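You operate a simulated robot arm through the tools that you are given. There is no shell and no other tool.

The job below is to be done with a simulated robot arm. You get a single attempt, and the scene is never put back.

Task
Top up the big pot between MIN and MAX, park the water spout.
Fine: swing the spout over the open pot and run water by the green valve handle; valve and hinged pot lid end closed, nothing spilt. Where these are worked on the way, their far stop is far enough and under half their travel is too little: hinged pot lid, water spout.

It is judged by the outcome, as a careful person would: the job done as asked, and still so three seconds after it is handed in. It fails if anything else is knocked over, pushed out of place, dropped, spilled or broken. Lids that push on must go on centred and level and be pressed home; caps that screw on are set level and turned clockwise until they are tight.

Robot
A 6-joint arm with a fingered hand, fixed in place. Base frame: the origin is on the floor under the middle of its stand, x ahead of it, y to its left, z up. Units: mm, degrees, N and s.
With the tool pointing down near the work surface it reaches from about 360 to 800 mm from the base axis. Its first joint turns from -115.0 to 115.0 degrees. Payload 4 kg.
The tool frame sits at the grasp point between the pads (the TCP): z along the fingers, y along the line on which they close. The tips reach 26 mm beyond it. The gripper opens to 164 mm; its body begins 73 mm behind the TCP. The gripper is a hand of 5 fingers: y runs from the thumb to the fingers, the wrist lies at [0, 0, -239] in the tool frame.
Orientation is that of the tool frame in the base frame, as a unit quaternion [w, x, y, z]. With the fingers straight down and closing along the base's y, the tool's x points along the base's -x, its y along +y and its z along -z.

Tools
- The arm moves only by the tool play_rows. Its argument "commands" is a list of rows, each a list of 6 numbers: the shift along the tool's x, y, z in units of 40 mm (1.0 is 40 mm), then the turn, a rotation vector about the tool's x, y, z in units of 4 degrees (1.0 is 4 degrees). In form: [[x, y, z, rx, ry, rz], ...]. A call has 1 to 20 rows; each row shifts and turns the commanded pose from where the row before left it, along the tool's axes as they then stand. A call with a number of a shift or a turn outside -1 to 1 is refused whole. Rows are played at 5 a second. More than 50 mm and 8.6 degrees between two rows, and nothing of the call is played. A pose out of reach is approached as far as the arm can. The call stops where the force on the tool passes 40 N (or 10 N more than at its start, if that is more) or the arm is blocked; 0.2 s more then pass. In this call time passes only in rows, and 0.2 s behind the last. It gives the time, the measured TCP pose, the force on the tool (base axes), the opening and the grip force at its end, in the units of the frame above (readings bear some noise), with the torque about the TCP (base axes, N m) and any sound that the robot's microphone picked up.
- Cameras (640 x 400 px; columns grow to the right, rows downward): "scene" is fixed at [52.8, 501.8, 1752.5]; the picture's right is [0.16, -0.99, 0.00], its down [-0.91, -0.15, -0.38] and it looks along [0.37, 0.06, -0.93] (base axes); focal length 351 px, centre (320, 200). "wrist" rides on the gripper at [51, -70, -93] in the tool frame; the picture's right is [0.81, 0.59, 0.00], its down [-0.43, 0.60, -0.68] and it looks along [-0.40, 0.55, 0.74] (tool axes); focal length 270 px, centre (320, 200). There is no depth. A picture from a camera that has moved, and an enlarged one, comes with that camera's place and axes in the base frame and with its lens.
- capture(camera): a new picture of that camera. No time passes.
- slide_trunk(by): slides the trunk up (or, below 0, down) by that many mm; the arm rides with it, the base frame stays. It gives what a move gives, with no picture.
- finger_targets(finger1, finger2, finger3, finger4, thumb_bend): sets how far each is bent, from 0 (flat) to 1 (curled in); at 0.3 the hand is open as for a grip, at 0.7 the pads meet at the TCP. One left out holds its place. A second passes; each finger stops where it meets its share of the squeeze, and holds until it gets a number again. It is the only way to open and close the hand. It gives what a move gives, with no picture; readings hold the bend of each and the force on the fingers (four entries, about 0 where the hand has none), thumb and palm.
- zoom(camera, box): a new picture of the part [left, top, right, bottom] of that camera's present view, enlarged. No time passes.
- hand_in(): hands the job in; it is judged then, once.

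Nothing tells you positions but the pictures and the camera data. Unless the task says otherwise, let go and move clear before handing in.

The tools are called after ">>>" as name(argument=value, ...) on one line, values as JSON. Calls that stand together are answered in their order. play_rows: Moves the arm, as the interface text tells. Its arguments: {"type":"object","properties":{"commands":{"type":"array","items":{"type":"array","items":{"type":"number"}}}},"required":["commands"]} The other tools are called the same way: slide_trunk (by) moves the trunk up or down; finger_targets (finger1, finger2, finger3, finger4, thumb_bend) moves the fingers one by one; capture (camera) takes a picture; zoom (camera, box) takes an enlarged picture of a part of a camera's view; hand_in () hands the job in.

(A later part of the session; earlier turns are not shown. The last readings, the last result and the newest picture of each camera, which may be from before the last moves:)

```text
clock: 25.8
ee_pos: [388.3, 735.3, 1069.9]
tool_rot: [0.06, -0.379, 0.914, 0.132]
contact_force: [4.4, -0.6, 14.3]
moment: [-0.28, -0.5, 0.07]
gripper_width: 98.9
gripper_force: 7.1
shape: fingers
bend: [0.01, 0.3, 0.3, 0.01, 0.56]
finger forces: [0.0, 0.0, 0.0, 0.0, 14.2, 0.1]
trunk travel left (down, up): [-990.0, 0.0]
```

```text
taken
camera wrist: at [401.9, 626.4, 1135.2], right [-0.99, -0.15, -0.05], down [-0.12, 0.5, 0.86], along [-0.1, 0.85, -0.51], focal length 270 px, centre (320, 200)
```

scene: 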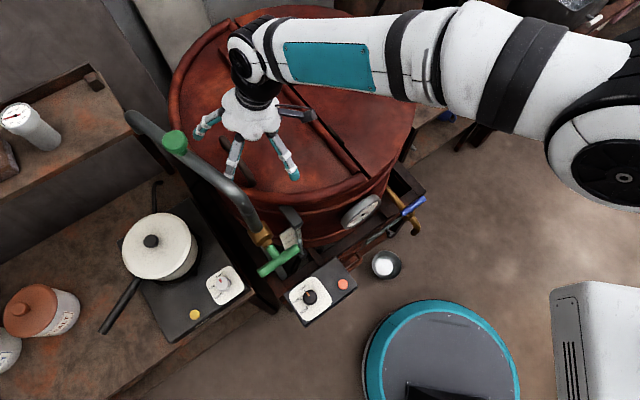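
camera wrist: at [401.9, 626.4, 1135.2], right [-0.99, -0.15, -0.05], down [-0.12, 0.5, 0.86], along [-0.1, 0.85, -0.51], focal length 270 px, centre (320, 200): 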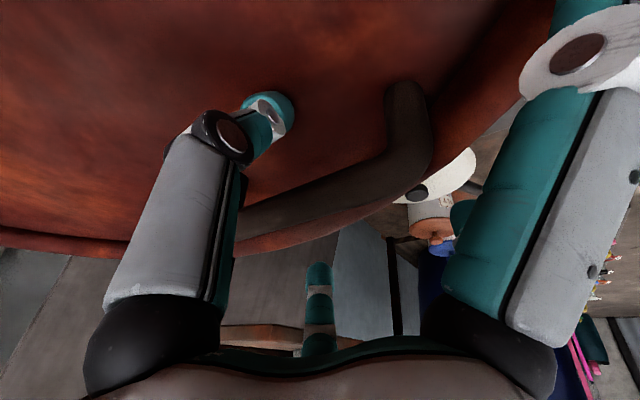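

The thumb is touching the lid again at TCP z≈1070, so the bar will sit in the fingertips about 14 mm past the TCP. I'll back off slightly and close fingers 2 and 3 around it.

>>> play_rows(commands=[[0, 0, -0.1, 0, 0, 0]])

>>> finger_targets(finger2=0.6, finger3=0.6)

>>> capture(camera="wrist")

```text
clock: 26.2
ee_pos: [388.1, 734.6, 1070.8]
tool_rot: [0.057, -0.38, 0.914, 0.13]
contact_force: [4.4, 0.4, 9.4]
moment: [-0.14, -0.37, 0.07]
gripper_width: 99.1
gripper_force: 5.1
shape: fingers
bend: [0.01, 0.3, 0.3, 0.01, 0.56]
finger forces: [0.0, 0.0, 0.0, 0.0, 9.2, 0.1]
trunk travel left (down, up): [-990.0, 0.0]
```

```text
clock: 27.2
ee_pos: [387.6, 734.4, 1071.2]
tool_rot: [0.057, -0.38, 0.914, 0.131]
contact_force: [1.5, 0.5, 6.9]
moment: [-0.19, -0.26, 0.06]
gripper_width: 99.0
gripper_force: 4.0
shape: fingers
bend: [0.01, 0.6, 0.6, 0.01, 0.56]
finger forces: [0.0, 0.0, 0.0, 0.0, 7.8, 0.0]
trunk travel left (down, up): [-990.0, 0.0]
```

```text
taken
camera wrist: at [401.1, 626.6, 1135.7], right [-0.99, -0.15, -0.05], down [-0.12, 0.51, 0.85], along [-0.1, 0.85, -0.52], focal length 270 px, centre (320, 200)
```

wrist: 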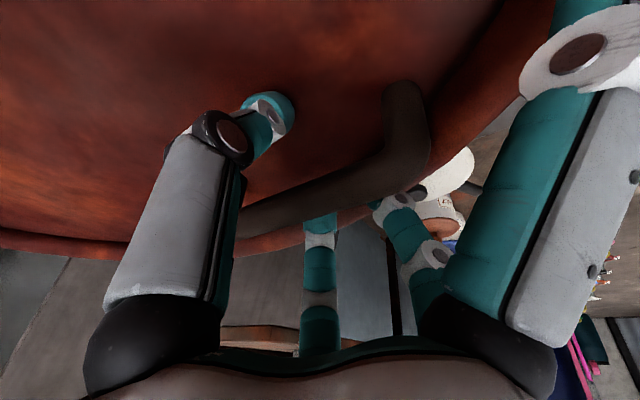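

>>> finger_targets(finger2=0.72, finger3=0.72, thumb_bend=0.7)

>>> capture(camera="wrist")

>>> zoom(camera="scene", box=[150, 70, 310, 210])

```text
clock: 28.2
ee_pos: [388.2, 735.9, 1069.6]
tool_rot: [0.057, -0.38, 0.914, 0.13]
contact_force: [-1.4, -0.7, -3.6]
moment: [0.03, 0.01, 0.0]
gripper_width: 101.4
gripper_force: 0.0
shape: fingers
bend: [0.0, 0.71, 0.71, 0.01, 0.7]
finger forces: [0.0, 0.1, 0.0, 0.0, 0.8, 0.1]
trunk travel left (down, up): [-990.0, 0.0]
```

```text
taken
camera wrist: at [401.0, 627.4, 1134.7], right [-0.99, -0.15, -0.05], down [-0.12, 0.51, 0.85], along [-0.1, 0.85, -0.52], focal length 270 px, centre (320, 200)
```

wrist: 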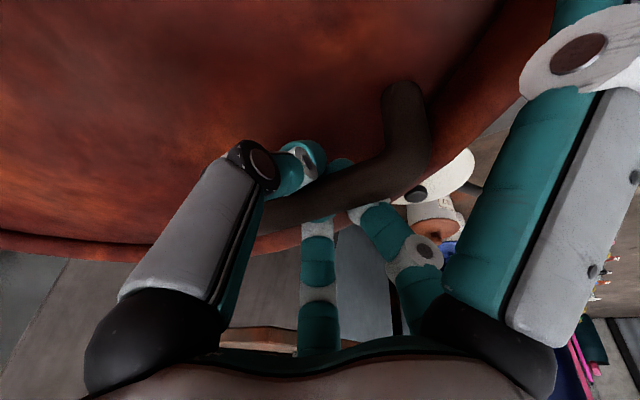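

```text
2.86 times, centred on (230, 140) of scene
camera zoom: at [52.8, 501.8, 1752.5], right [0.16, -0.99, 0.0], down [-0.91, -0.15, -0.38], along [0.37, 0.06, -0.93], focal length 1003 px, centre (577, 371)
```

zoom: 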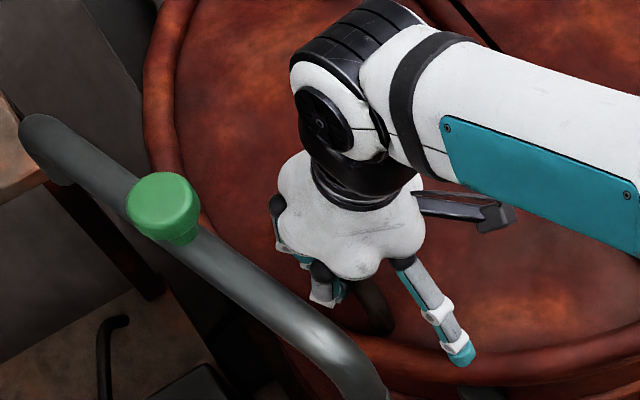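

Fingers 2 and 3 have passed under the bar and hook it, with the thumb on the hinge side. I'll try a small lift along the lid's arc and check the forces.

>>> play_rows(commands=[[0, -0.035, -0.41, -0.55, 0, 0], [0, -0.047, -0.41, -0.55, 0, 0]])

>>> capture(camera="wrist")

>>> capture(camera="scene")

```text
clock: 28.8
ee_pos: [390.9, 726.6, 1101.7]
tool_rot: [0.042, -0.382, 0.908, 0.165]
contact_force: [1.4, 5.3, -3.4]
moment: [0.01, -0.03, -0.04]
gripper_width: 101.4
gripper_force: 4.9
shape: fingers
bend: [0.0, 0.71, 0.68, 0.01, 0.7]
finger forces: [0.0, 4.0, 4.8, 0.0, 0.5, 0.0]
trunk travel left (down, up): [-990.0, 0.0]
```

```text
taken
camera wrist: at [409.2, 614.4, 1159.5], right [-0.99, -0.16, -0.01], down [-0.08, 0.46, 0.89], along [-0.14, 0.87, -0.46], focal length 270 px, centre (320, 200)
```

wrist: 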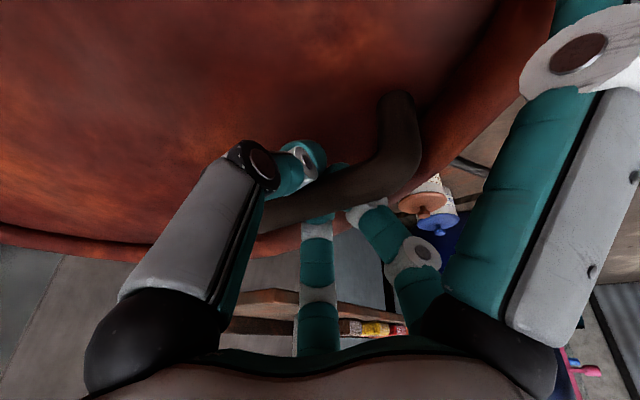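

```text
taken
```

scene: 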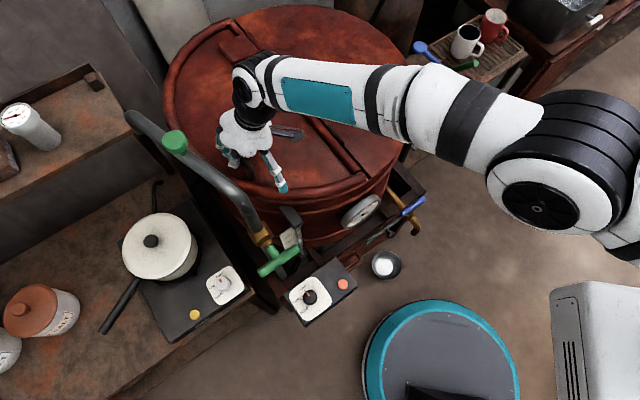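

The lid is lifting with only a few newtons on the hooked fingers. I'll continue along the arc.

>>> play_rows(commands=[[0, -0.0625, -0.41, -0.55, 0, 0], [0, -0.0725, -0.41, -0.55, 0, 0], [0, -0.0875, -0.408, -0.55, 0, 0], [0, -0.1, -0.404, -0.55, 0, 0]])

>>> capture(camera="scene")

>>> capture(camera="wrist")

```text
clock: 29.8
ee_pos: [403.5, 695.4, 1156.1]
tool_rot: [0.012, -0.384, 0.893, 0.234]
contact_force: [-1.5, 11.9, 2.0]
moment: [0.01, 0.0, -0.05]
gripper_width: 101.3
gripper_force: 6.6
shape: fingers
bend: [0.0, 0.68, 0.66, 0.01, 0.7]
finger forces: [0.0, 7.3, 6.3, 0.0, 0.0, 0.0]
trunk travel left (down, up): [-990.0, 0.0]
```

```text
taken
```

scene: 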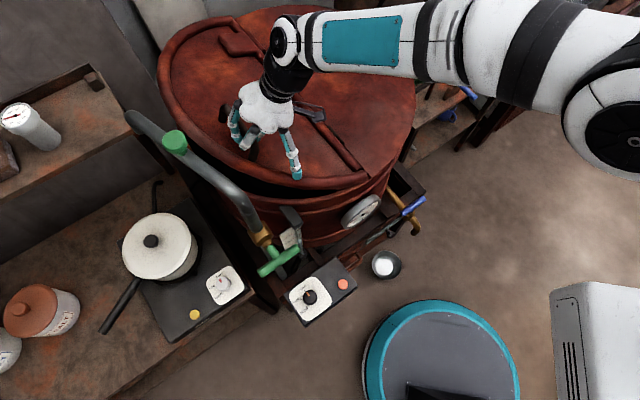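

```text
taken
camera wrist: at [432.0, 577.5, 1200.1], right [-0.98, -0.2, 0.08], down [0.0, 0.36, 0.93], along [-0.21, 0.91, -0.35], focal length 270 px, centre (320, 200)
```

wrist: 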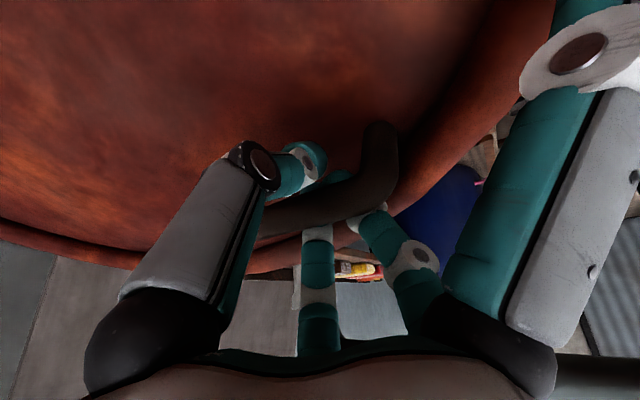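

The lid is about 20° open. The hand drifted slightly along the bar, so I'll correct that sideways while continuing the arc.

>>> play_rows(commands=[[-0.168, -0.1, -0.395, -0.55, 0, 0], [-0.165, -0.115, -0.39, -0.55, 0, 0], [-0.16, -0.143, -0.39, -0.55, 0, 0], [-0.155, -0.155, -0.383, -0.55, 0, 0]])

>>> capture(camera="scene")

>>> capture(camera="wrist")

```text
clock: 30.8
ee_pos: [449.4, 667.2, 1208.4]
tool_rot: [-0.016, -0.384, 0.872, 0.302]
contact_force: [-11.5, 1.8, 6.4]
moment: [0.01, 0.07, 0.08]
gripper_width: 101.1
gripper_force: 6.2
shape: fingers
bend: [0.0, 0.66, 0.67, 0.01, 0.7]
finger forces: [0.0, 5.0, 6.6, 0.0, 0.0, 0.1]
trunk travel left (down, up): [-990.0, 0.0]
```

```text
taken
```

scene: 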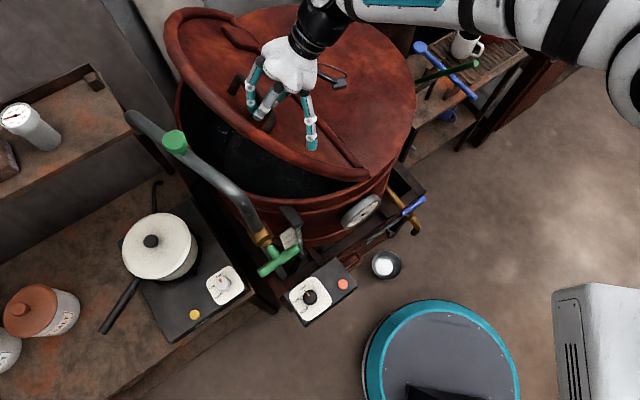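

```text
taken
camera wrist: at [484.3, 548.4, 1235.8], right [-0.96, -0.24, 0.15], down [0.09, 0.26, 0.96], along [-0.27, 0.94, -0.22], focal length 270 px, centre (320, 200)
```

wrist: 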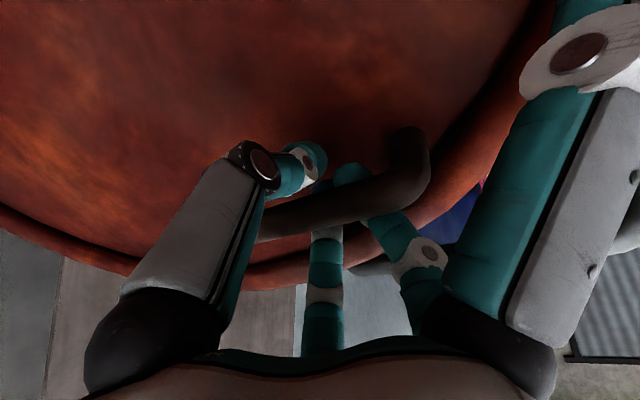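

The lid is about 40° open and tracking well. Continuing to about 72°.

>>> play_rows(commands=[[-0.053, -0.165, -0.381, -0.55, 0, 0], [-0.048, -0.178, -0.375, -0.55, 0, 0], [-0.045, -0.188, -0.372, -0.55, 0, 0], [-0.04, -0.2, -0.365, -0.55, 0, 0]])

>>> capture(camera="scene")

>>> capture(camera="wrist")

```text
clock: 31.8
ee_pos: [493.4, 623.2, 1235.5]
tool_rot: [-0.046, -0.379, 0.848, 0.368]
contact_force: [-1.2, 0.3, 1.8]
moment: [-0.04, 0.01, -0.01]
gripper_width: 101.2
gripper_force: 1.5
shape: fingers
bend: [0.0, 0.71, 0.71, 0.01, 0.7]
finger forces: [0.0, 1.5, 0.3, 0.0, 0.0, 0.0]
trunk travel left (down, up): [-990.0, 0.0]
```

```text
taken
```

scene: 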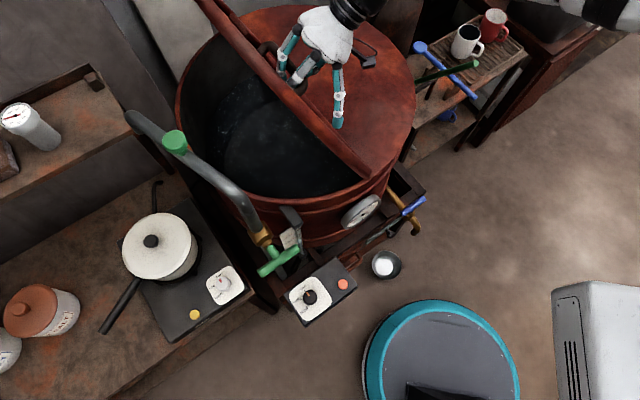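

```text
taken
camera wrist: at [533.9, 502.1, 1246.2], right [-0.93, -0.29, 0.22], down [0.18, 0.16, 0.97], along [-0.31, 0.94, -0.09], focal length 270 px, centre (320, 200)
```

wrist: 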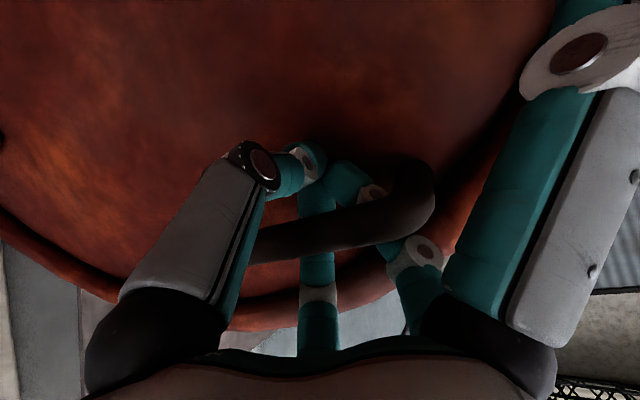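

>>> play_rows(commands=[[-0.035, -0.213, -0.36, -0.55, 0, 0], [-0.028, -0.225, -0.355, -0.55, 0, 0], [-0.025, -0.233, -0.348, -0.55, 0, 0], [-0.018, -0.243, -0.343, -0.55, 0, 0]])

>>> capture(camera="scene")

>>> capture(camera="wrist")

```text
clock: 32.8
ee_pos: [538.9, 579.9, 1252.0]
tool_rot: [-0.075, -0.375, 0.816, 0.433]
contact_force: [0.8, -1.0, -0.5]
moment: [0.01, 0.0, -0.02]
gripper_width: 101.0
gripper_force: 0.1
shape: fingers
bend: [0.0, 0.71, 0.71, 0.01, 0.7]
finger forces: [0.0, 0.1, 0.0, 0.0, 0.0, 0.1]
trunk travel left (down, up): [-990.0, 0.0]
```

```text
taken
```

scene: 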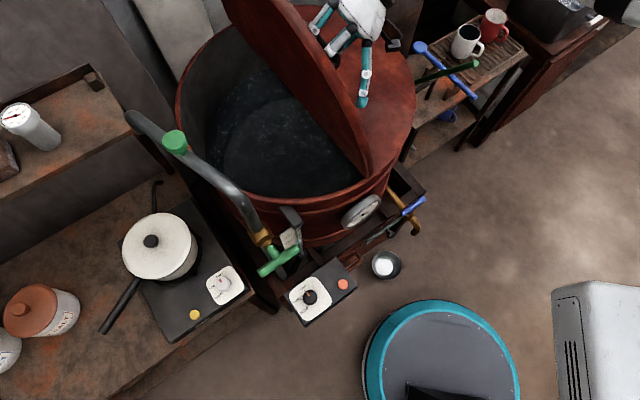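

```text
taken
camera wrist: at [583.6, 460.4, 1245.4], right [-0.89, -0.35, 0.28], down [0.28, 0.06, 0.96], along [-0.35, 0.94, 0.05], focal length 270 px, centre (320, 200)
```

wrist: 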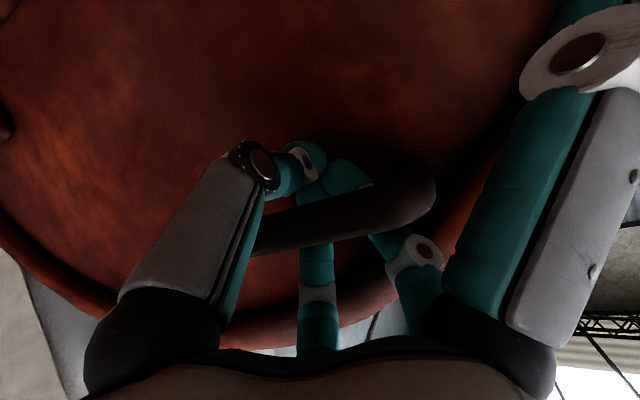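

>>> play_rows(commands=[[-0.013, -0.255, -0.334, -0.55, 0, 0], [-0.008, -0.265, -0.33, -0.55, 0, 0], [-0.003, -0.273, -0.323, -0.55, 0, 0], [0.005, -0.285, -0.31, -0.55, 0, 0]])

>>> capture(camera="scene")

>>> capture(camera="wrist")

```text
clock: 33.8
ee_pos: [566.1, 532.3, 1245.2]
tool_rot: [-0.096, -0.367, 0.783, 0.493]
contact_force: [13.7, 10.2, 6.9]
moment: [-0.2, 0.35, -0.12]
gripper_width: 101.4
gripper_force: 9.4
shape: fingers
bend: [0.0, 0.72, 0.68, 0.01, 0.7]
finger forces: [0.0, 18.0, 0.0, 0.1, 0.0, 0.0]
out of reach, approached as far as the arm can: row 3, 4
trunk travel left (down, up): [-990.0, 0.0]
```

```text
taken
```

scene: 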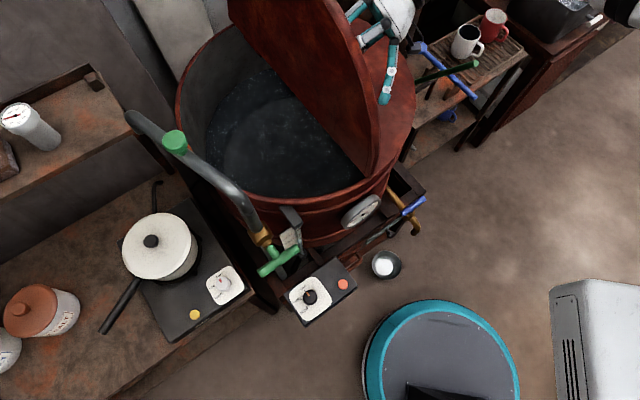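

```text
taken
camera wrist: at [610.8, 415.7, 1221.7], right [-0.86, -0.4, 0.32], down [0.37, -0.04, 0.93], along [-0.35, 0.92, 0.18], focal length 270 px, centre (320, 200)
```

wrist: 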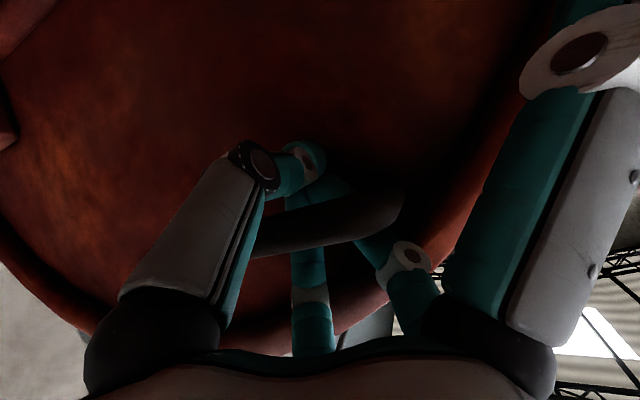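

The arm is at its reach limit with the lid around 84°. I'll tilt the hand back toward the robot about the bar to gain reach and undo the sideways drift, then push past vertical.

>>> play_rows(commands=[[-0.11, 0, 0, 0, -1, 0], [-0.11, 0, 0, 0, -1, 0], [-0.11, 0, 0, 0, -1, 0]])

>>> capture(camera="wrist")

>>> capture(camera="scene")

```text
clock: 34.6
ee_pos: [569.8, 537.2, 1246.8]
tool_rot: [-0.021, -0.316, 0.787, 0.53]
contact_force: [1.7, -1.0, 7.3]
moment: [-0.06, 0.24, 0.05]
gripper_width: 101.4
gripper_force: 2.8
shape: fingers
bend: [0.0, 0.72, 0.71, 0.01, 0.7]
finger forces: [0.0, 5.6, 0.0, 0.1, 0.0, 0.0]
trunk travel left (down, up): [-990.0, 0.0]
```

```text
taken
camera wrist: at [597.3, 418.0, 1212.7], right [-0.93, -0.28, 0.26], down [0.31, -0.19, 0.93], along [-0.21, 0.94, 0.26], focal length 270 px, centre (320, 200)
```

wrist: 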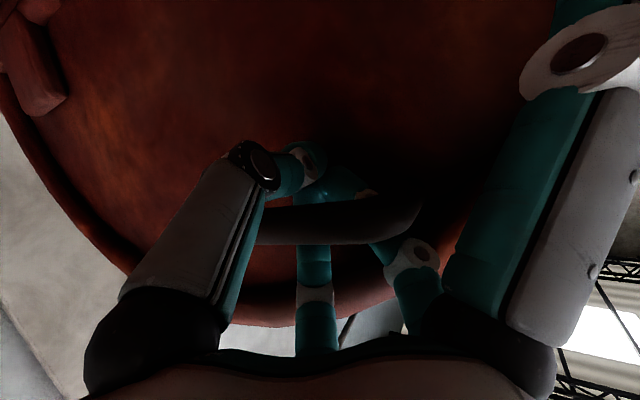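

```text
taken
```

scene: 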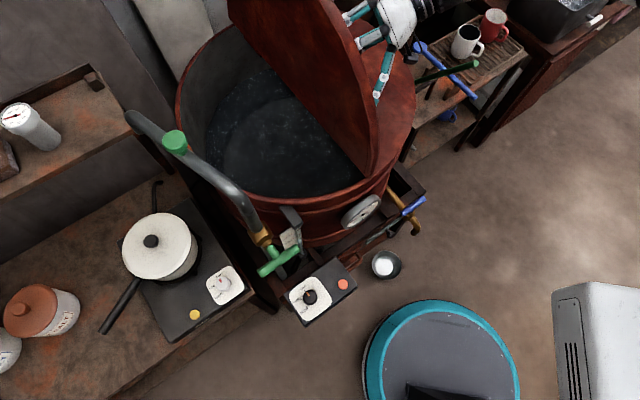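

Reach is restored. Now I'll push the lid past vertical toward its stop.

>>> play_rows(commands=[[-0.06, -0.258, -0.315, 0, 0, 0], [-0.053, -0.28, -0.298, 0, 0, 0], [-0.045, -0.3, -0.283, 0, 0, 0]])

>>> capture(camera="wrist")

>>> capture(camera="scene")

```text
clock: 35.4
ee_pos: [599.8, 509.6, 1235.3]
tool_rot: [-0.023, -0.318, 0.786, 0.529]
contact_force: [-9.3, 17.8, 3.4]
moment: [-0.31, -0.04, -0.09]
gripper_width: 101.3
gripper_force: 10.9
shape: fingers
bend: [0.0, 0.67, 0.67, 0.01, 0.7]
finger forces: [0.0, 9.6, 11.9, 0.1, 0.0, 0.0]
trunk travel left (down, up): [-990.0, 0.0]
```

```text
taken
camera wrist: at [628.7, 390.1, 1202.0], right [-0.92, -0.28, 0.26], down [0.31, -0.19, 0.93], along [-0.22, 0.94, 0.26], focal length 270 px, centre (320, 200)
```

wrist: 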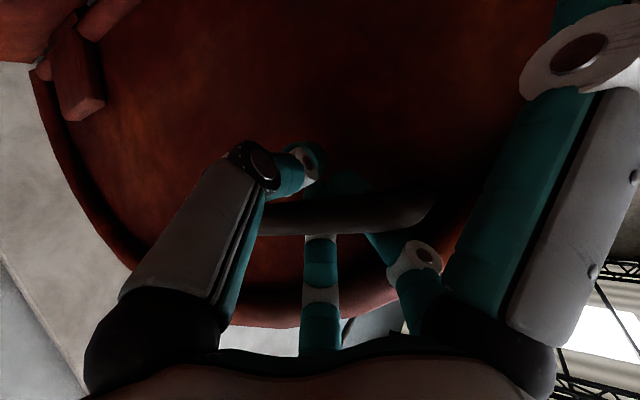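

```text
taken
```

scene: 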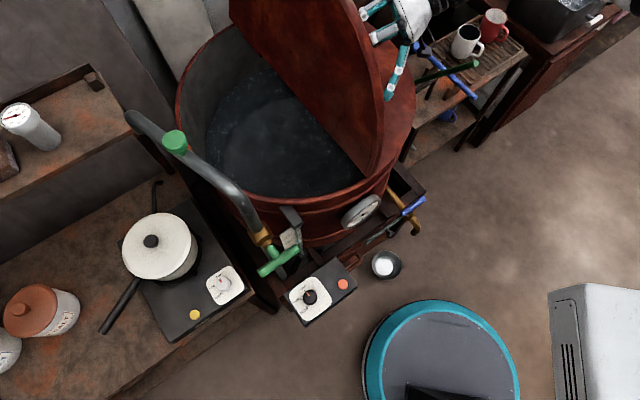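

>>> play_rows(commands=[[-0.02, -0.16, -0.13, 0, 0, 0]])

>>> capture(camera="scene")

```text
clock: 35.8
ee_pos: [604.2, 506.5, 1233.2]
tool_rot: [-0.022, -0.317, 0.788, 0.528]
contact_force: [-20.7, 32.1, 2.0]
moment: [-0.65, -0.25, -0.28]
gripper_width: 101.3
gripper_force: 16.0
shape: fingers
bend: [0.0, 0.64, 0.64, 0.01, 0.7]
finger forces: [0.0, 15.9, 16.2, 0.0, 0.0, 0.0]
trunk travel left (down, up): [-990.0, 0.0]
```

```text
taken
```

scene: 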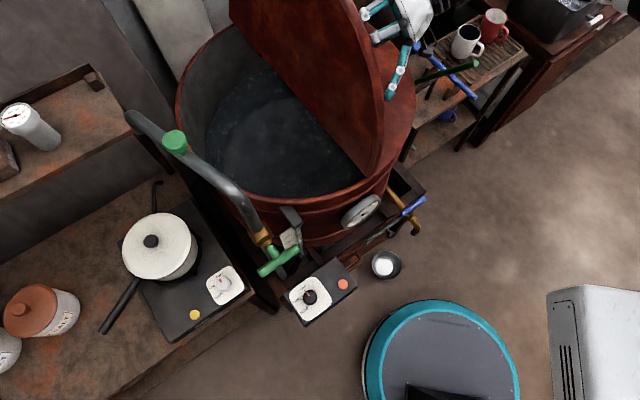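

The lid did not move further and the force climbed to 38 N, so it is at its far stop. I'll relax the pull and check that the lid stays up on its own.

>>> play_rows(commands=[[0.03, 0.2, 0.16, 0, 0, 0], [0.03, 0.16, 0.16, 0, 0, 0]])

>>> capture(camera="scene")

>>> capture(camera="wrist")

```text
clock: 36.4
ee_pos: [597.4, 512.3, 1239.2]
tool_rot: [-0.02, -0.314, 0.788, 0.529]
contact_force: [-2.9, 6.0, 2.9]
moment: [-0.09, 0.06, 0.02]
gripper_width: 101.5
gripper_force: 6.2
shape: fingers
bend: [0.0, 0.71, 0.68, 0.01, 0.7]
finger forces: [0.0, 5.0, 6.6, 0.0, 0.1, 0.0]
trunk travel left (down, up): [-990.0, 0.0]
```

```text
taken
```

scene: 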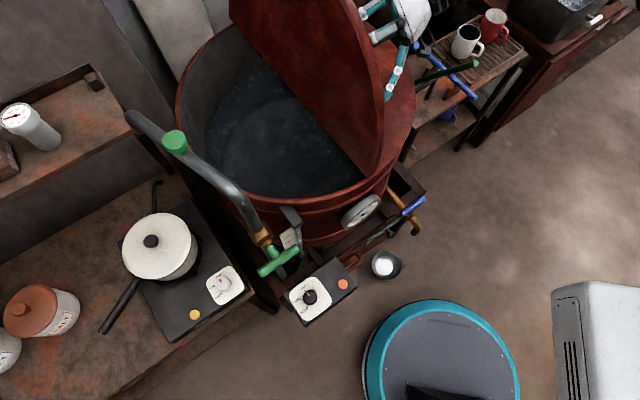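

```text
taken
camera wrist: at [625.7, 391.5, 1204.9], right [-0.93, -0.28, 0.25], down [0.31, -0.19, 0.93], along [-0.21, 0.94, 0.26], focal length 270 px, centre (320, 200)
```

wrist: 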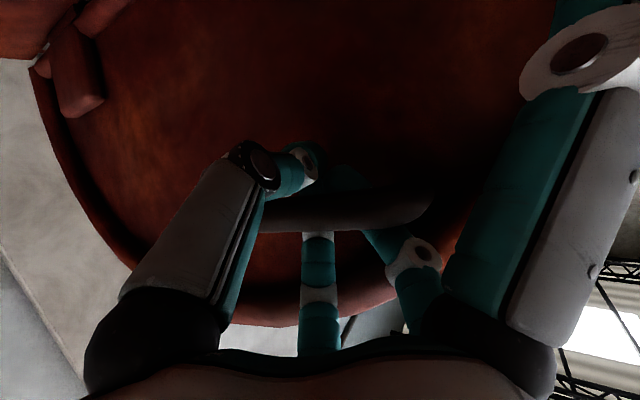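

>>> play_rows(commands=[[0.02, 0.08, 0.1, 0, 0, 0], [0.02, 0.08, 0.1, 0, 0, 0], [0, 0, 0, 0, 0, 0]])

>>> zoom(camera="scene", box=[220, 0, 460, 150])

```text
clock: 37.2
ee_pos: [591.1, 517.9, 1241.7]
tool_rot: [-0.021, -0.314, 0.787, 0.53]
contact_force: [6.3, 0.7, 7.2]
moment: [-0.09, 0.24, 0.07]
gripper_width: 101.6
gripper_force: 3.1
shape: fingers
bend: [0.0, 0.71, 0.71, 0.01, 0.7]
finger forces: [0.0, 7.4, 0.0, 0.0, 0.0, 0.0]
trunk travel left (down, up): [-990.0, 0.0]
```

```text
2.67 times, centred on (340, 75) of scene
camera zoom: at [52.8, 501.8, 1752.5], right [0.16, -0.99, 0.0], down [-0.91, -0.15, -0.38], along [0.37, 0.06, -0.93], focal length 936 px, centre (267, 533)
```

zoom: 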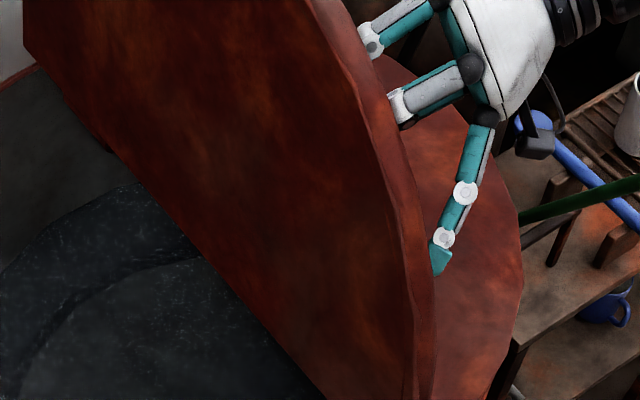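

The lid rests at its stop by itself. To unhook without nudging it, I'll open the thumb, which swings away from the lid. Then I'll lift the hand so fingers 2 and 3 slide up out from behind the bar.

>>> finger_targets(thumb_bend=0.3)

>>> play_rows(commands=[[-0.17, 0.1, 0, 0, 0, 0], [-0.13, 0.33, -0.17, 0, 0, 0]])

>>> zoom(camera="scene", box=[220, 0, 460, 150])

>>> capture(camera="wrist")

```text
clock: 38.2
ee_pos: [589.1, 518.9, 1240.1]
tool_rot: [-0.022, -0.316, 0.787, 0.53]
contact_force: [6.9, 0.6, 8.1]
moment: [-0.12, 0.32, 0.08]
gripper_width: 109.9
gripper_force: 4.2
shape: fingers
bend: [0.0, 0.71, 0.68, 0.01, 0.3]
finger forces: [0.0, 8.8, 0.0, 0.0, 0.0, 0.0]
trunk travel left (down, up): [-990.0, 0.0]
```

```text
clock: 38.8
ee_pos: [592.7, 524.2, 1261.0]
tool_rot: [-0.021, -0.316, 0.786, 0.53]
contact_force: [-0.1, 0.4, -0.9]
moment: [0.01, 0.04, 0.03]
gripper_width: 110.1
gripper_force: 0.0
shape: fingers
bend: [0.0, 0.71, 0.71, 0.01, 0.3]
finger forces: [0.0, 0.0, 0.1, 0.0, 0.1, 0.0]
trunk travel left (down, up): [-990.0, 0.0]
```

```text
2.67 times, centred on (340, 75) of scene
camera zoom: at [52.8, 501.8, 1752.5], right [0.16, -0.99, 0.0], down [-0.91, -0.15, -0.38], along [0.37, 0.06, -0.93], focal length 936 px, centre (267, 533)
```

zoom: 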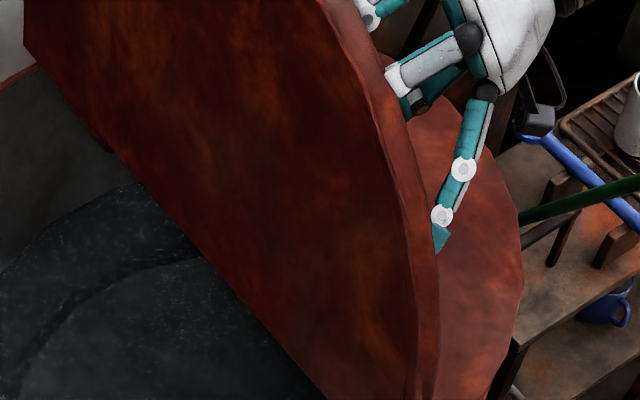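

```text
taken
camera wrist: at [620.6, 403.7, 1226.6], right [-0.93, -0.28, 0.26], down [0.31, -0.19, 0.93], along [-0.21, 0.94, 0.26], focal length 270 px, centre (320, 200)
```

wrist: 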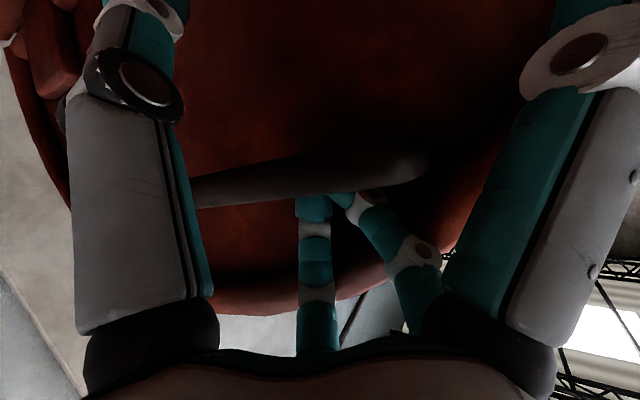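

The fingertips are now above the bar and the lid holds. A bit more lift, then I'll retreat straight back along the hand's axis.

>>> play_rows(commands=[[-0.1, 0.27, -0.14, 0, 0, 0], [-0.1, 0.27, -0.14, 0, 0, 0], [0, 0, -0.6, 0, 0, 0], [0, 0, -0.6, 0, 0, 0], [0, 0, -0.6, 0, 0, 0]])

>>> capture(camera="scene")

>>> capture(camera="wrist")

```text
clock: 40.0
ee_pos: [621.3, 464.9, 1317.7]
tool_rot: [-0.021, -0.315, 0.787, 0.53]
contact_force: [0.1, 0.0, 0.6]
moment: [0.02, -0.01, -0.02]
gripper_width: 109.9
gripper_force: 0.0
shape: fingers
bend: [0.0, 0.72, 0.71, 0.01, 0.3]
finger forces: [0.0, 0.1, 0.0, 0.0, 0.0, 0.0]
trunk travel left (down, up): [-990.0, 0.0]
```

```text
taken
```

scene: 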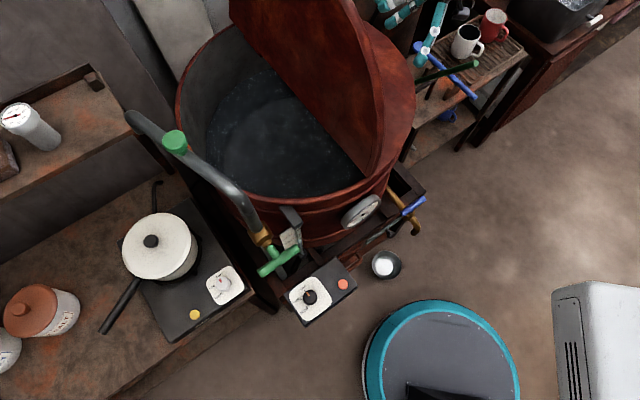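

```text
taken
camera wrist: at [648.3, 345.3, 1283.7], right [-0.93, -0.28, 0.26], down [0.31, -0.19, 0.93], along [-0.21, 0.94, 0.26], focal length 270 px, centre (320, 200)
```

wrist: 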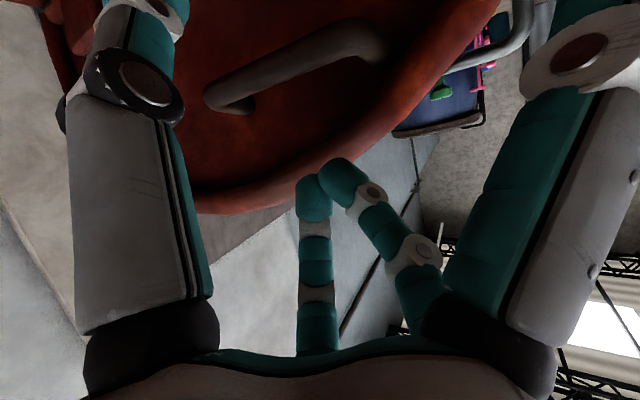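

The lid stays open on its own. Next I'll bring the hand back toward the robot, reopen all fingers, and turn it to point down and outward for the spout knob.

>>> play_rows(commands=[[0.3, 0.75, 0, 0, 0, 0], [0.7, 0.6, 0, 0, 0, 0], [0.7, 0.6, 0, 0, 0, 0], [0.7, 0.6, 0, 0, 0, 0], [0.7, 0.6, 0, 0, 0, 0], [0.68, 0.58, -0.06, 0, 0, 0]])

>>> play_rows(commands=[[0, 0, 0, 0.92, -0.205, 0], [0, 0, 0, 0.92, -0.205, 0], [0, 0, 0, 0.92, -0.205, 0], [0, 0, 0, 0.92, -0.205, 0], [0, 0, 0, 0.92, -0.205, 0], [0, 0, 0, 0.92, -0.205, 0], [0, 0, 0, 0.92, -0.205, 0], [0, 0, 0, 0.92, -0.205, 0], [0, 0, 0, 0.92, -0.205, 0], [0, 0, 0, 0.92, -0.205, 0], [0, 0, 0, 0.92, -0.205, 0], [0, 0, 0, 0.92, -0.205, 0], [0, 0, 0, 0, 0, 1], [0, 0, 0, 0, 0, 1], [0, 0, 0, 0, 0, 1], [0, 0, 0, 0, 0, 1], [0, 0, 0, 0, 0, 1], [0, 0, 0, 0, 0, 1]])

>>> finger_targets(finger1=0.4, finger2=0.4, finger3=0.4, finger4=0.4, thumb_bend=0.4)

>>> capture(camera="scene")

>>> capture(camera="wrist")

```text
clock: 41.4
ee_pos: [426.7, 420.4, 1400.9]
tool_rot: [-0.02, -0.316, 0.787, 0.53]
contact_force: [0.0, 0.1, -0.1]
moment: [0.01, -0.03, 0.0]
gripper_width: 109.9
gripper_force: 0.0
shape: fingers
bend: [0.0, 0.72, 0.71, 0.01, 0.3]
finger forces: [0.0, 0.0, 0.0, 0.1, 0.0, 0.1]
trunk travel left (down, up): [-990.0, 0.0]
```

```text
clock: 45.2
ee_pos: [429.7, 420.7, 1400.4]
tool_rot: [0.114, -0.056, 0.96, 0.249]
contact_force: [0.1, 0.4, -0.2]
moment: [-0.02, 0.03, -0.02]
gripper_width: 109.8
gripper_force: 0.0
shape: fingers
bend: [0.0, 0.72, 0.71, 0.01, 0.3]
finger forces: [0.1, 0.0, 0.1, 0.0, 0.0, 0.1]
trunk travel left (down, up): [-990.0, 0.0]
```

```text
clock: 46.2
ee_pos: [429.6, 420.5, 1401.4]
tool_rot: [0.117, -0.056, 0.96, 0.248]
contact_force: [-0.1, 0.4, -0.1]
moment: [0.02, 0.02, 0.02]
gripper_width: 67.3
gripper_force: 0.1
shape: fingers
bend: [0.4, 0.4, 0.4, 0.4, 0.4]
finger forces: [0.0, 0.1, 0.0, 0.0, 0.0, 0.1]
trunk travel left (down, up): [-990.0, 0.0]
```

```text
taken
```

scene: 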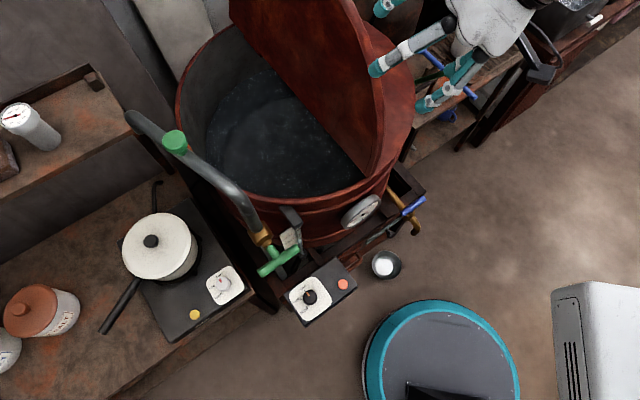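

```text
taken
camera wrist: at [374.8, 311.1, 1434.0], right [-0.88, 0.47, 0.07], down [0.19, 0.21, 0.96], along [0.44, 0.86, -0.27], focal length 270 px, centre (320, 200)
```

wrist: 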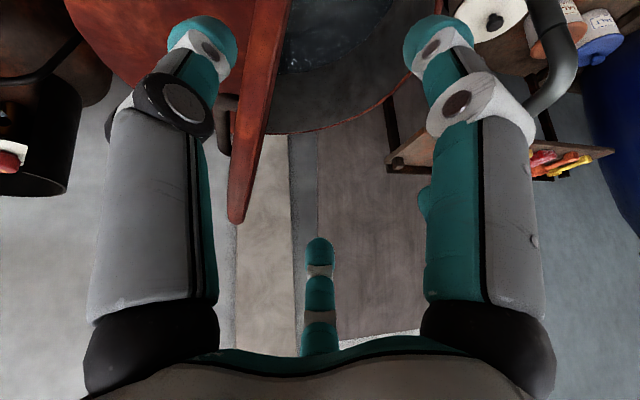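

Orientation is right. I'll move above and behind the spout knob.

>>> play_rows(commands=[[0.357, 0.771, 0.335, 0, 0, 0], [0.357, 0.771, 0.335, 0, 0, 0], [0.357, 0.771, 0.335, 0, 0, 0], [0.357, 0.771, 0.335, 0, 0, 0], [0.357, 0.771, 0.335, 0, 0, 0], [0.357, 0.771, 0.335, 0, 0, 0], [0.357, 0.771, 0.335, 0, 0, 0], [0.357, 0.771, 0.335, 0, 0, 0], [0.357, 0.771, 0.335, 0, 0, 0]])

>>> capture(camera="scene")

>>> capture(camera="wrist")

```text
clock: 48.2
ee_pos: [281.1, 717.5, 1393.5]
tool_rot: [0.116, -0.056, 0.96, 0.248]
contact_force: [0.1, 0.3, -0.3]
moment: [-0.02, 0.01, -0.01]
gripper_width: 67.4
gripper_force: 0.1
shape: fingers
bend: [0.4, 0.4, 0.4, 0.4, 0.4]
finger forces: [0.0, 0.0, 0.0, 0.0, 0.0, 0.1]
trunk travel left (down, up): [-990.0, 0.0]
```

```text
taken
```

scene: 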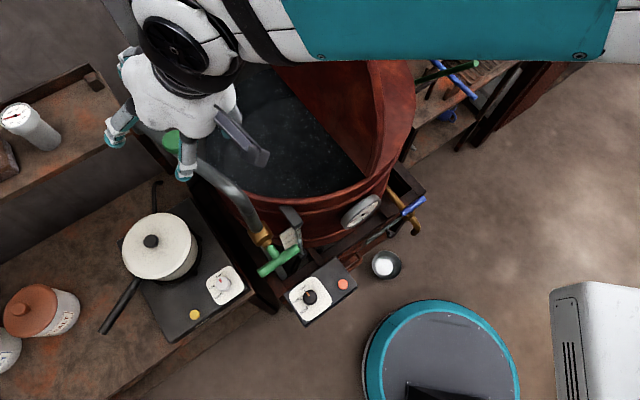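

```text
taken
camera wrist: at [226.0, 608.7, 1426.1], right [-0.88, 0.47, 0.07], down [0.19, 0.21, 0.96], along [0.44, 0.86, -0.27], focal length 270 px, centre (320, 200)
```

wrist: 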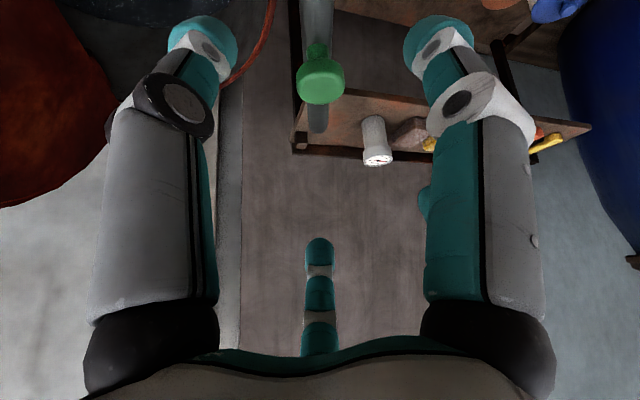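

The knob sits right on the hand's centre line and its estimated position agrees with my earlier one. I'll descend to just above it with the fingers around it.

>>> play_rows(commands=[[0.043, -0.08, 0.57, 0, 0, 0], [0.043, -0.08, 0.57, 0, 0, 0], [0.043, -0.08, 0.57, 0, 0, 0], [0.043, -0.08, 0.57, 0, 0, 0]])

>>> capture(camera="wrist")

>>> zoom(camera="scene", box=[90, 60, 290, 200])

```text
clock: 49.2
ee_pos: [296.8, 750.3, 1309.7]
tool_rot: [0.115, -0.056, 0.96, 0.248]
contact_force: [-0.6, 0.7, -0.3]
moment: [-0.03, -0.01, -0.02]
gripper_width: 67.4
gripper_force: 0.1
shape: fingers
bend: [0.4, 0.4, 0.4, 0.4, 0.4]
finger forces: [0.1, 0.1, 0.0, 0.0, 0.0, 0.0]
trunk travel left (down, up): [-990.0, 0.0]
```

```text
taken
camera wrist: at [241.3, 640.0, 1343.1], right [-0.88, 0.47, 0.07], down [0.19, 0.21, 0.96], along [0.44, 0.86, -0.27], focal length 270 px, centre (320, 200)
```

wrist: 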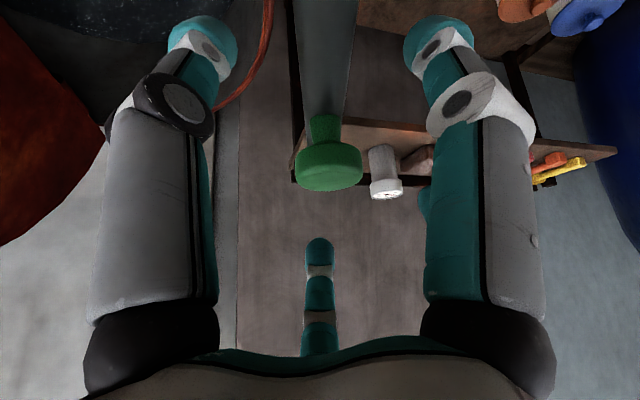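

```text
2.86 times, centred on (190, 130) of scene
camera zoom: at [52.8, 501.8, 1752.5], right [0.16, -0.99, 0.0], down [-0.91, -0.15, -0.38], along [0.37, 0.06, -0.93], focal length 1003 px, centre (691, 400)
```

zoom: 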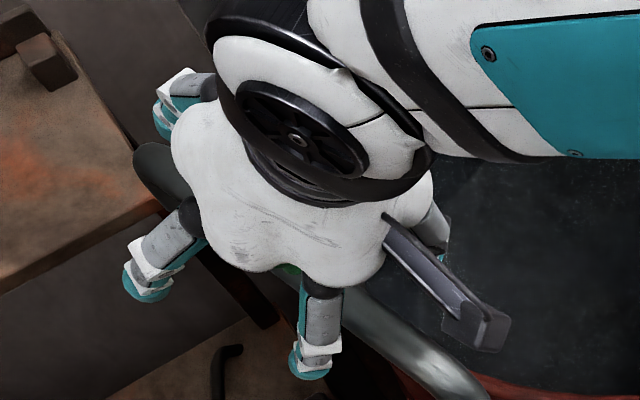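

>>> finger_targets(finger1=0.5, finger2=0.5, finger3=0.5, finger4=0.5, thumb_bend=0.5)

>>> capture(camera="wrist")

```text
clock: 50.2
ee_pos: [296.2, 749.0, 1309.9]
tool_rot: [0.115, -0.057, 0.96, 0.249]
contact_force: [0.3, 0.4, -0.2]
moment: [-0.02, 0.0, 0.02]
gripper_width: 42.6
gripper_force: 0.0
shape: fingers
bend: [0.5, 0.5, 0.5, 0.5, 0.5]
finger forces: [0.0, 0.0, 0.1, 0.0, 0.0, 0.1]
trunk travel left (down, up): [-990.0, 0.0]
```

```text
taken
camera wrist: at [240.9, 639.0, 1343.8], right [-0.88, 0.47, 0.07], down [0.19, 0.21, 0.96], along [0.44, 0.86, -0.27], focal length 270 px, centre (320, 200)
```

wrist: 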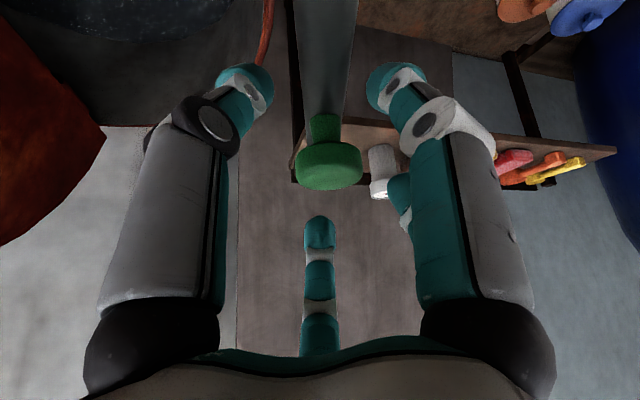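

>>> play_rows(commands=[[0.03, 0.01, 0.19, 0, 0, 0], [0.03, 0.01, 0.19, 0, 0, 0]])

>>> finger_targets(finger1=0.6, finger2=0.6, finger3=0.6, finger4=0.6, thumb_bend=0.6)

>>> capture(camera="wrist")

```text
clock: 50.8
ee_pos: [295.8, 756.8, 1297.9]
tool_rot: [0.116, -0.056, 0.96, 0.249]
contact_force: [0.1, 0.2, -0.4]
moment: [0.0, 0.01, -0.02]
gripper_width: 42.6
gripper_force: 0.0
shape: fingers
bend: [0.5, 0.5, 0.5, 0.5, 0.5]
finger forces: [0.0, 0.0, 0.0, 0.1, 0.0, 0.0]
trunk travel left (down, up): [-990.0, 0.0]
```

```text
clock: 51.8
ee_pos: [296.0, 757.0, 1297.8]
tool_rot: [0.117, -0.056, 0.96, 0.249]
contact_force: [0.4, -0.6, -0.3]
moment: [0.02, 0.0, 0.02]
gripper_width: 18.0
gripper_force: 0.0
shape: fingers
bend: [0.6, 0.6, 0.6, 0.6, 0.6]
finger forces: [0.0, 0.0, 0.0, 0.0, 0.1, 0.0]
trunk travel left (down, up): [-990.0, 0.0]
```

```text
taken
camera wrist: at [241.2, 647.1, 1330.7], right [-0.88, 0.47, 0.07], down [0.19, 0.21, 0.96], along [0.44, 0.86, -0.27], focal length 270 px, centre (320, 200)
```

wrist: 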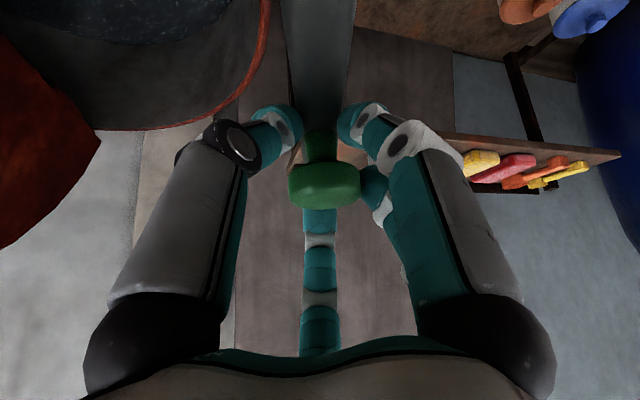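

The knob is caged by all five fingers. I'll swing the spout by rotating the hand rigidly about the spout's pivot, a few degrees first to check the forces.

>>> play_rows(commands=[[-0.171, -0.13, -0.02, 0.252, -0.463, 0.849], [-0.171, -0.13, -0.02, 0.252, -0.463, 0.849], [-0.171, -0.13, -0.02, 0.252, -0.463, 0.849]])

>>> capture(camera="wrist")

>>> capture(camera="scene")

```text
clock: 52.6
ee_pos: [317.3, 740.1, 1296.0]
tool_rot: [0.14, 0.045, 0.961, 0.236]
contact_force: [-1.1, 0.9, 0.7]
moment: [-0.02, 0.03, 0.0]
gripper_width: 18.7
gripper_force: 0.3
shape: fingers
bend: [0.6, 0.6, 0.6, 0.6, 0.6]
finger forces: [0.7, 0.0, 0.0, 0.0, 0.0, 0.0]
trunk travel left (down, up): [-990.0, 0.0]
```

```text
taken
camera wrist: at [241.4, 645.4, 1329.9], right [-0.76, 0.64, 0.07], down [0.23, 0.16, 0.96], along [0.61, 0.75, -0.27], focal length 270 px, centre (320, 200)
```

wrist: 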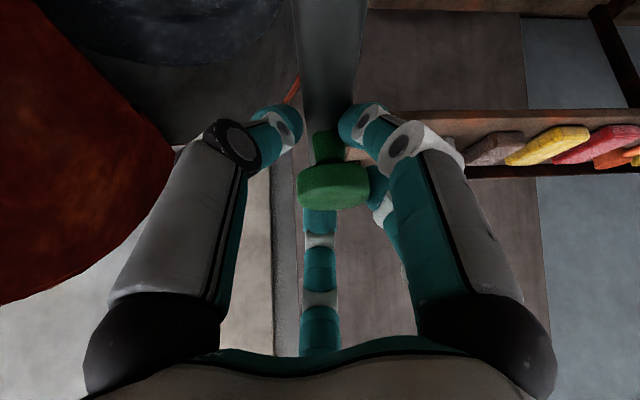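

```text
taken
```

scene: 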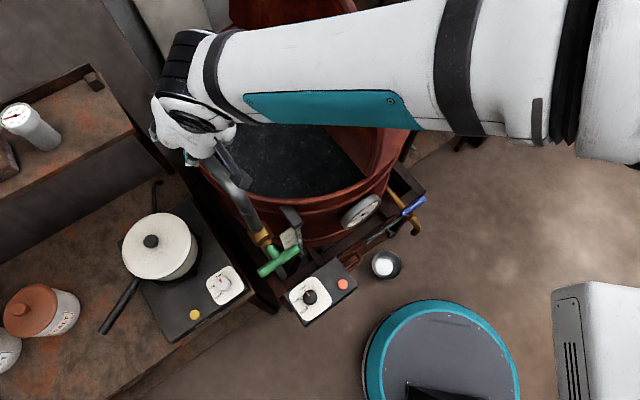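

The spout swings with almost no force. Continuing.

>>> play_rows(commands=[[-0.171, -0.13, -0.02, 0.252, -0.463, 0.849], [-0.171, -0.13, -0.02, 0.252, -0.463, 0.849], [-0.171, -0.13, -0.02, 0.252, -0.463, 0.849], [-0.171, -0.13, -0.02, 0.252, -0.463, 0.849], [-0.171, -0.13, -0.02, 0.252, -0.463, 0.849]])

>>> capture(camera="wrist")

>>> capture(camera="scene")

```text
clock: 53.8
ee_pos: [343.4, 707.3, 1295.0]
tool_rot: [0.179, 0.211, 0.939, 0.206]
contact_force: [-0.8, 1.3, 0.6]
moment: [0.07, 0.02, -0.03]
gripper_width: 18.9
gripper_force: 0.4
shape: fingers
bend: [0.6, 0.6, 0.6, 0.6, 0.6]
finger forces: [0.8, 0.2, 0.0, 0.1, 0.0, 0.0]
trunk travel left (down, up): [-990.0, 0.0]
```

```text
taken
camera wrist: at [238.8, 643.6, 1330.2], right [-0.5, 0.87, 0.07], down [0.27, 0.08, 0.96], along [0.82, 0.5, -0.27], focal length 270 px, centre (320, 200)
```

wrist: 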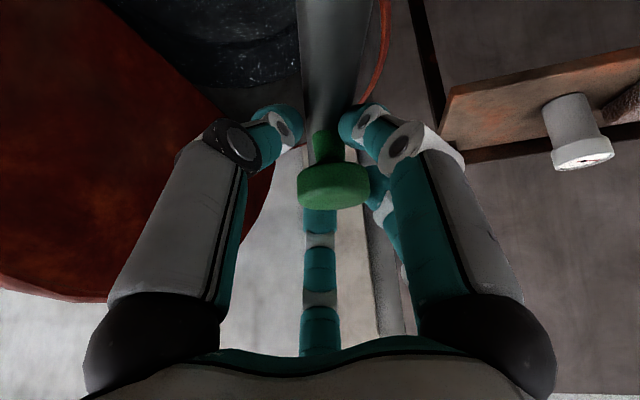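

```text
taken
```

scene: 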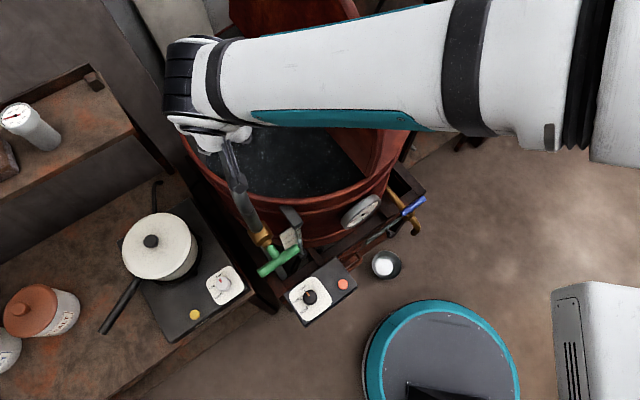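

>>> play_rows(commands=[[-0.171, -0.13, -0.02, 0.252, -0.463, 0.849], [-0.171, -0.13, -0.02, 0.252, -0.463, 0.849], [-0.171, -0.13, -0.02, 0.252, -0.463, 0.849], [-0.171, -0.13, -0.02, 0.252, -0.463, 0.849]])

>>> capture(camera="wrist")

>>> capture(camera="scene")

```text
clock: 54.8
ee_pos: [354.0, 674.2, 1295.1]
tool_rot: [0.206, 0.339, 0.9, 0.179]
contact_force: [-0.3, 0.5, 0.5]
moment: [0.04, 0.01, 0.0]
gripper_width: 18.6
gripper_force: 0.4
shape: fingers
bend: [0.6, 0.6, 0.6, 0.6, 0.6]
finger forces: [0.5, 0.0, 0.1, 0.0, 0.0, 0.0]
trunk travel left (down, up): [-990.0, 0.0]
```

```text
taken
camera wrist: at [237.2, 642.4, 1329.5], right [-0.24, 0.97, 0.07], down [0.28, 0.0, 0.96], along [0.93, 0.25, -0.27], focal length 270 px, centre (320, 200)
```

wrist: 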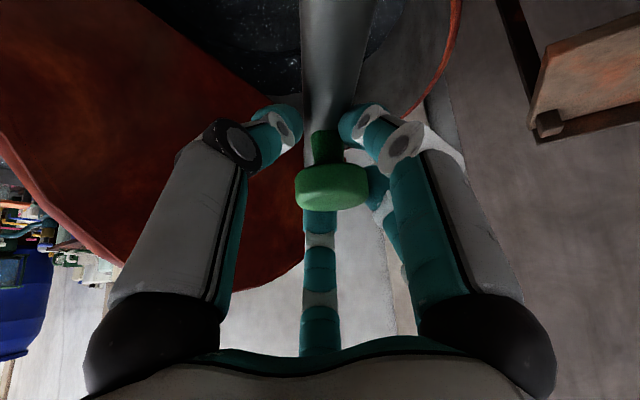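

```text
taken
```

scene: 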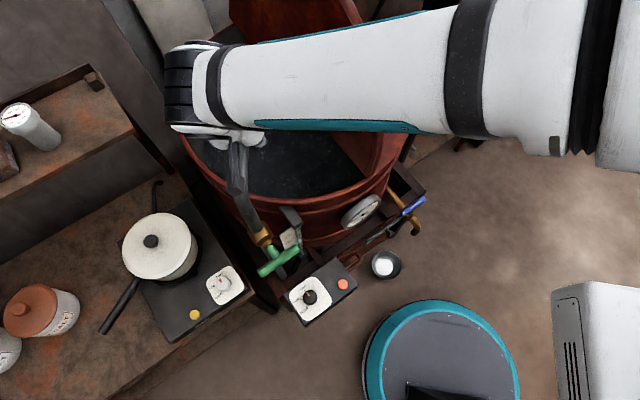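

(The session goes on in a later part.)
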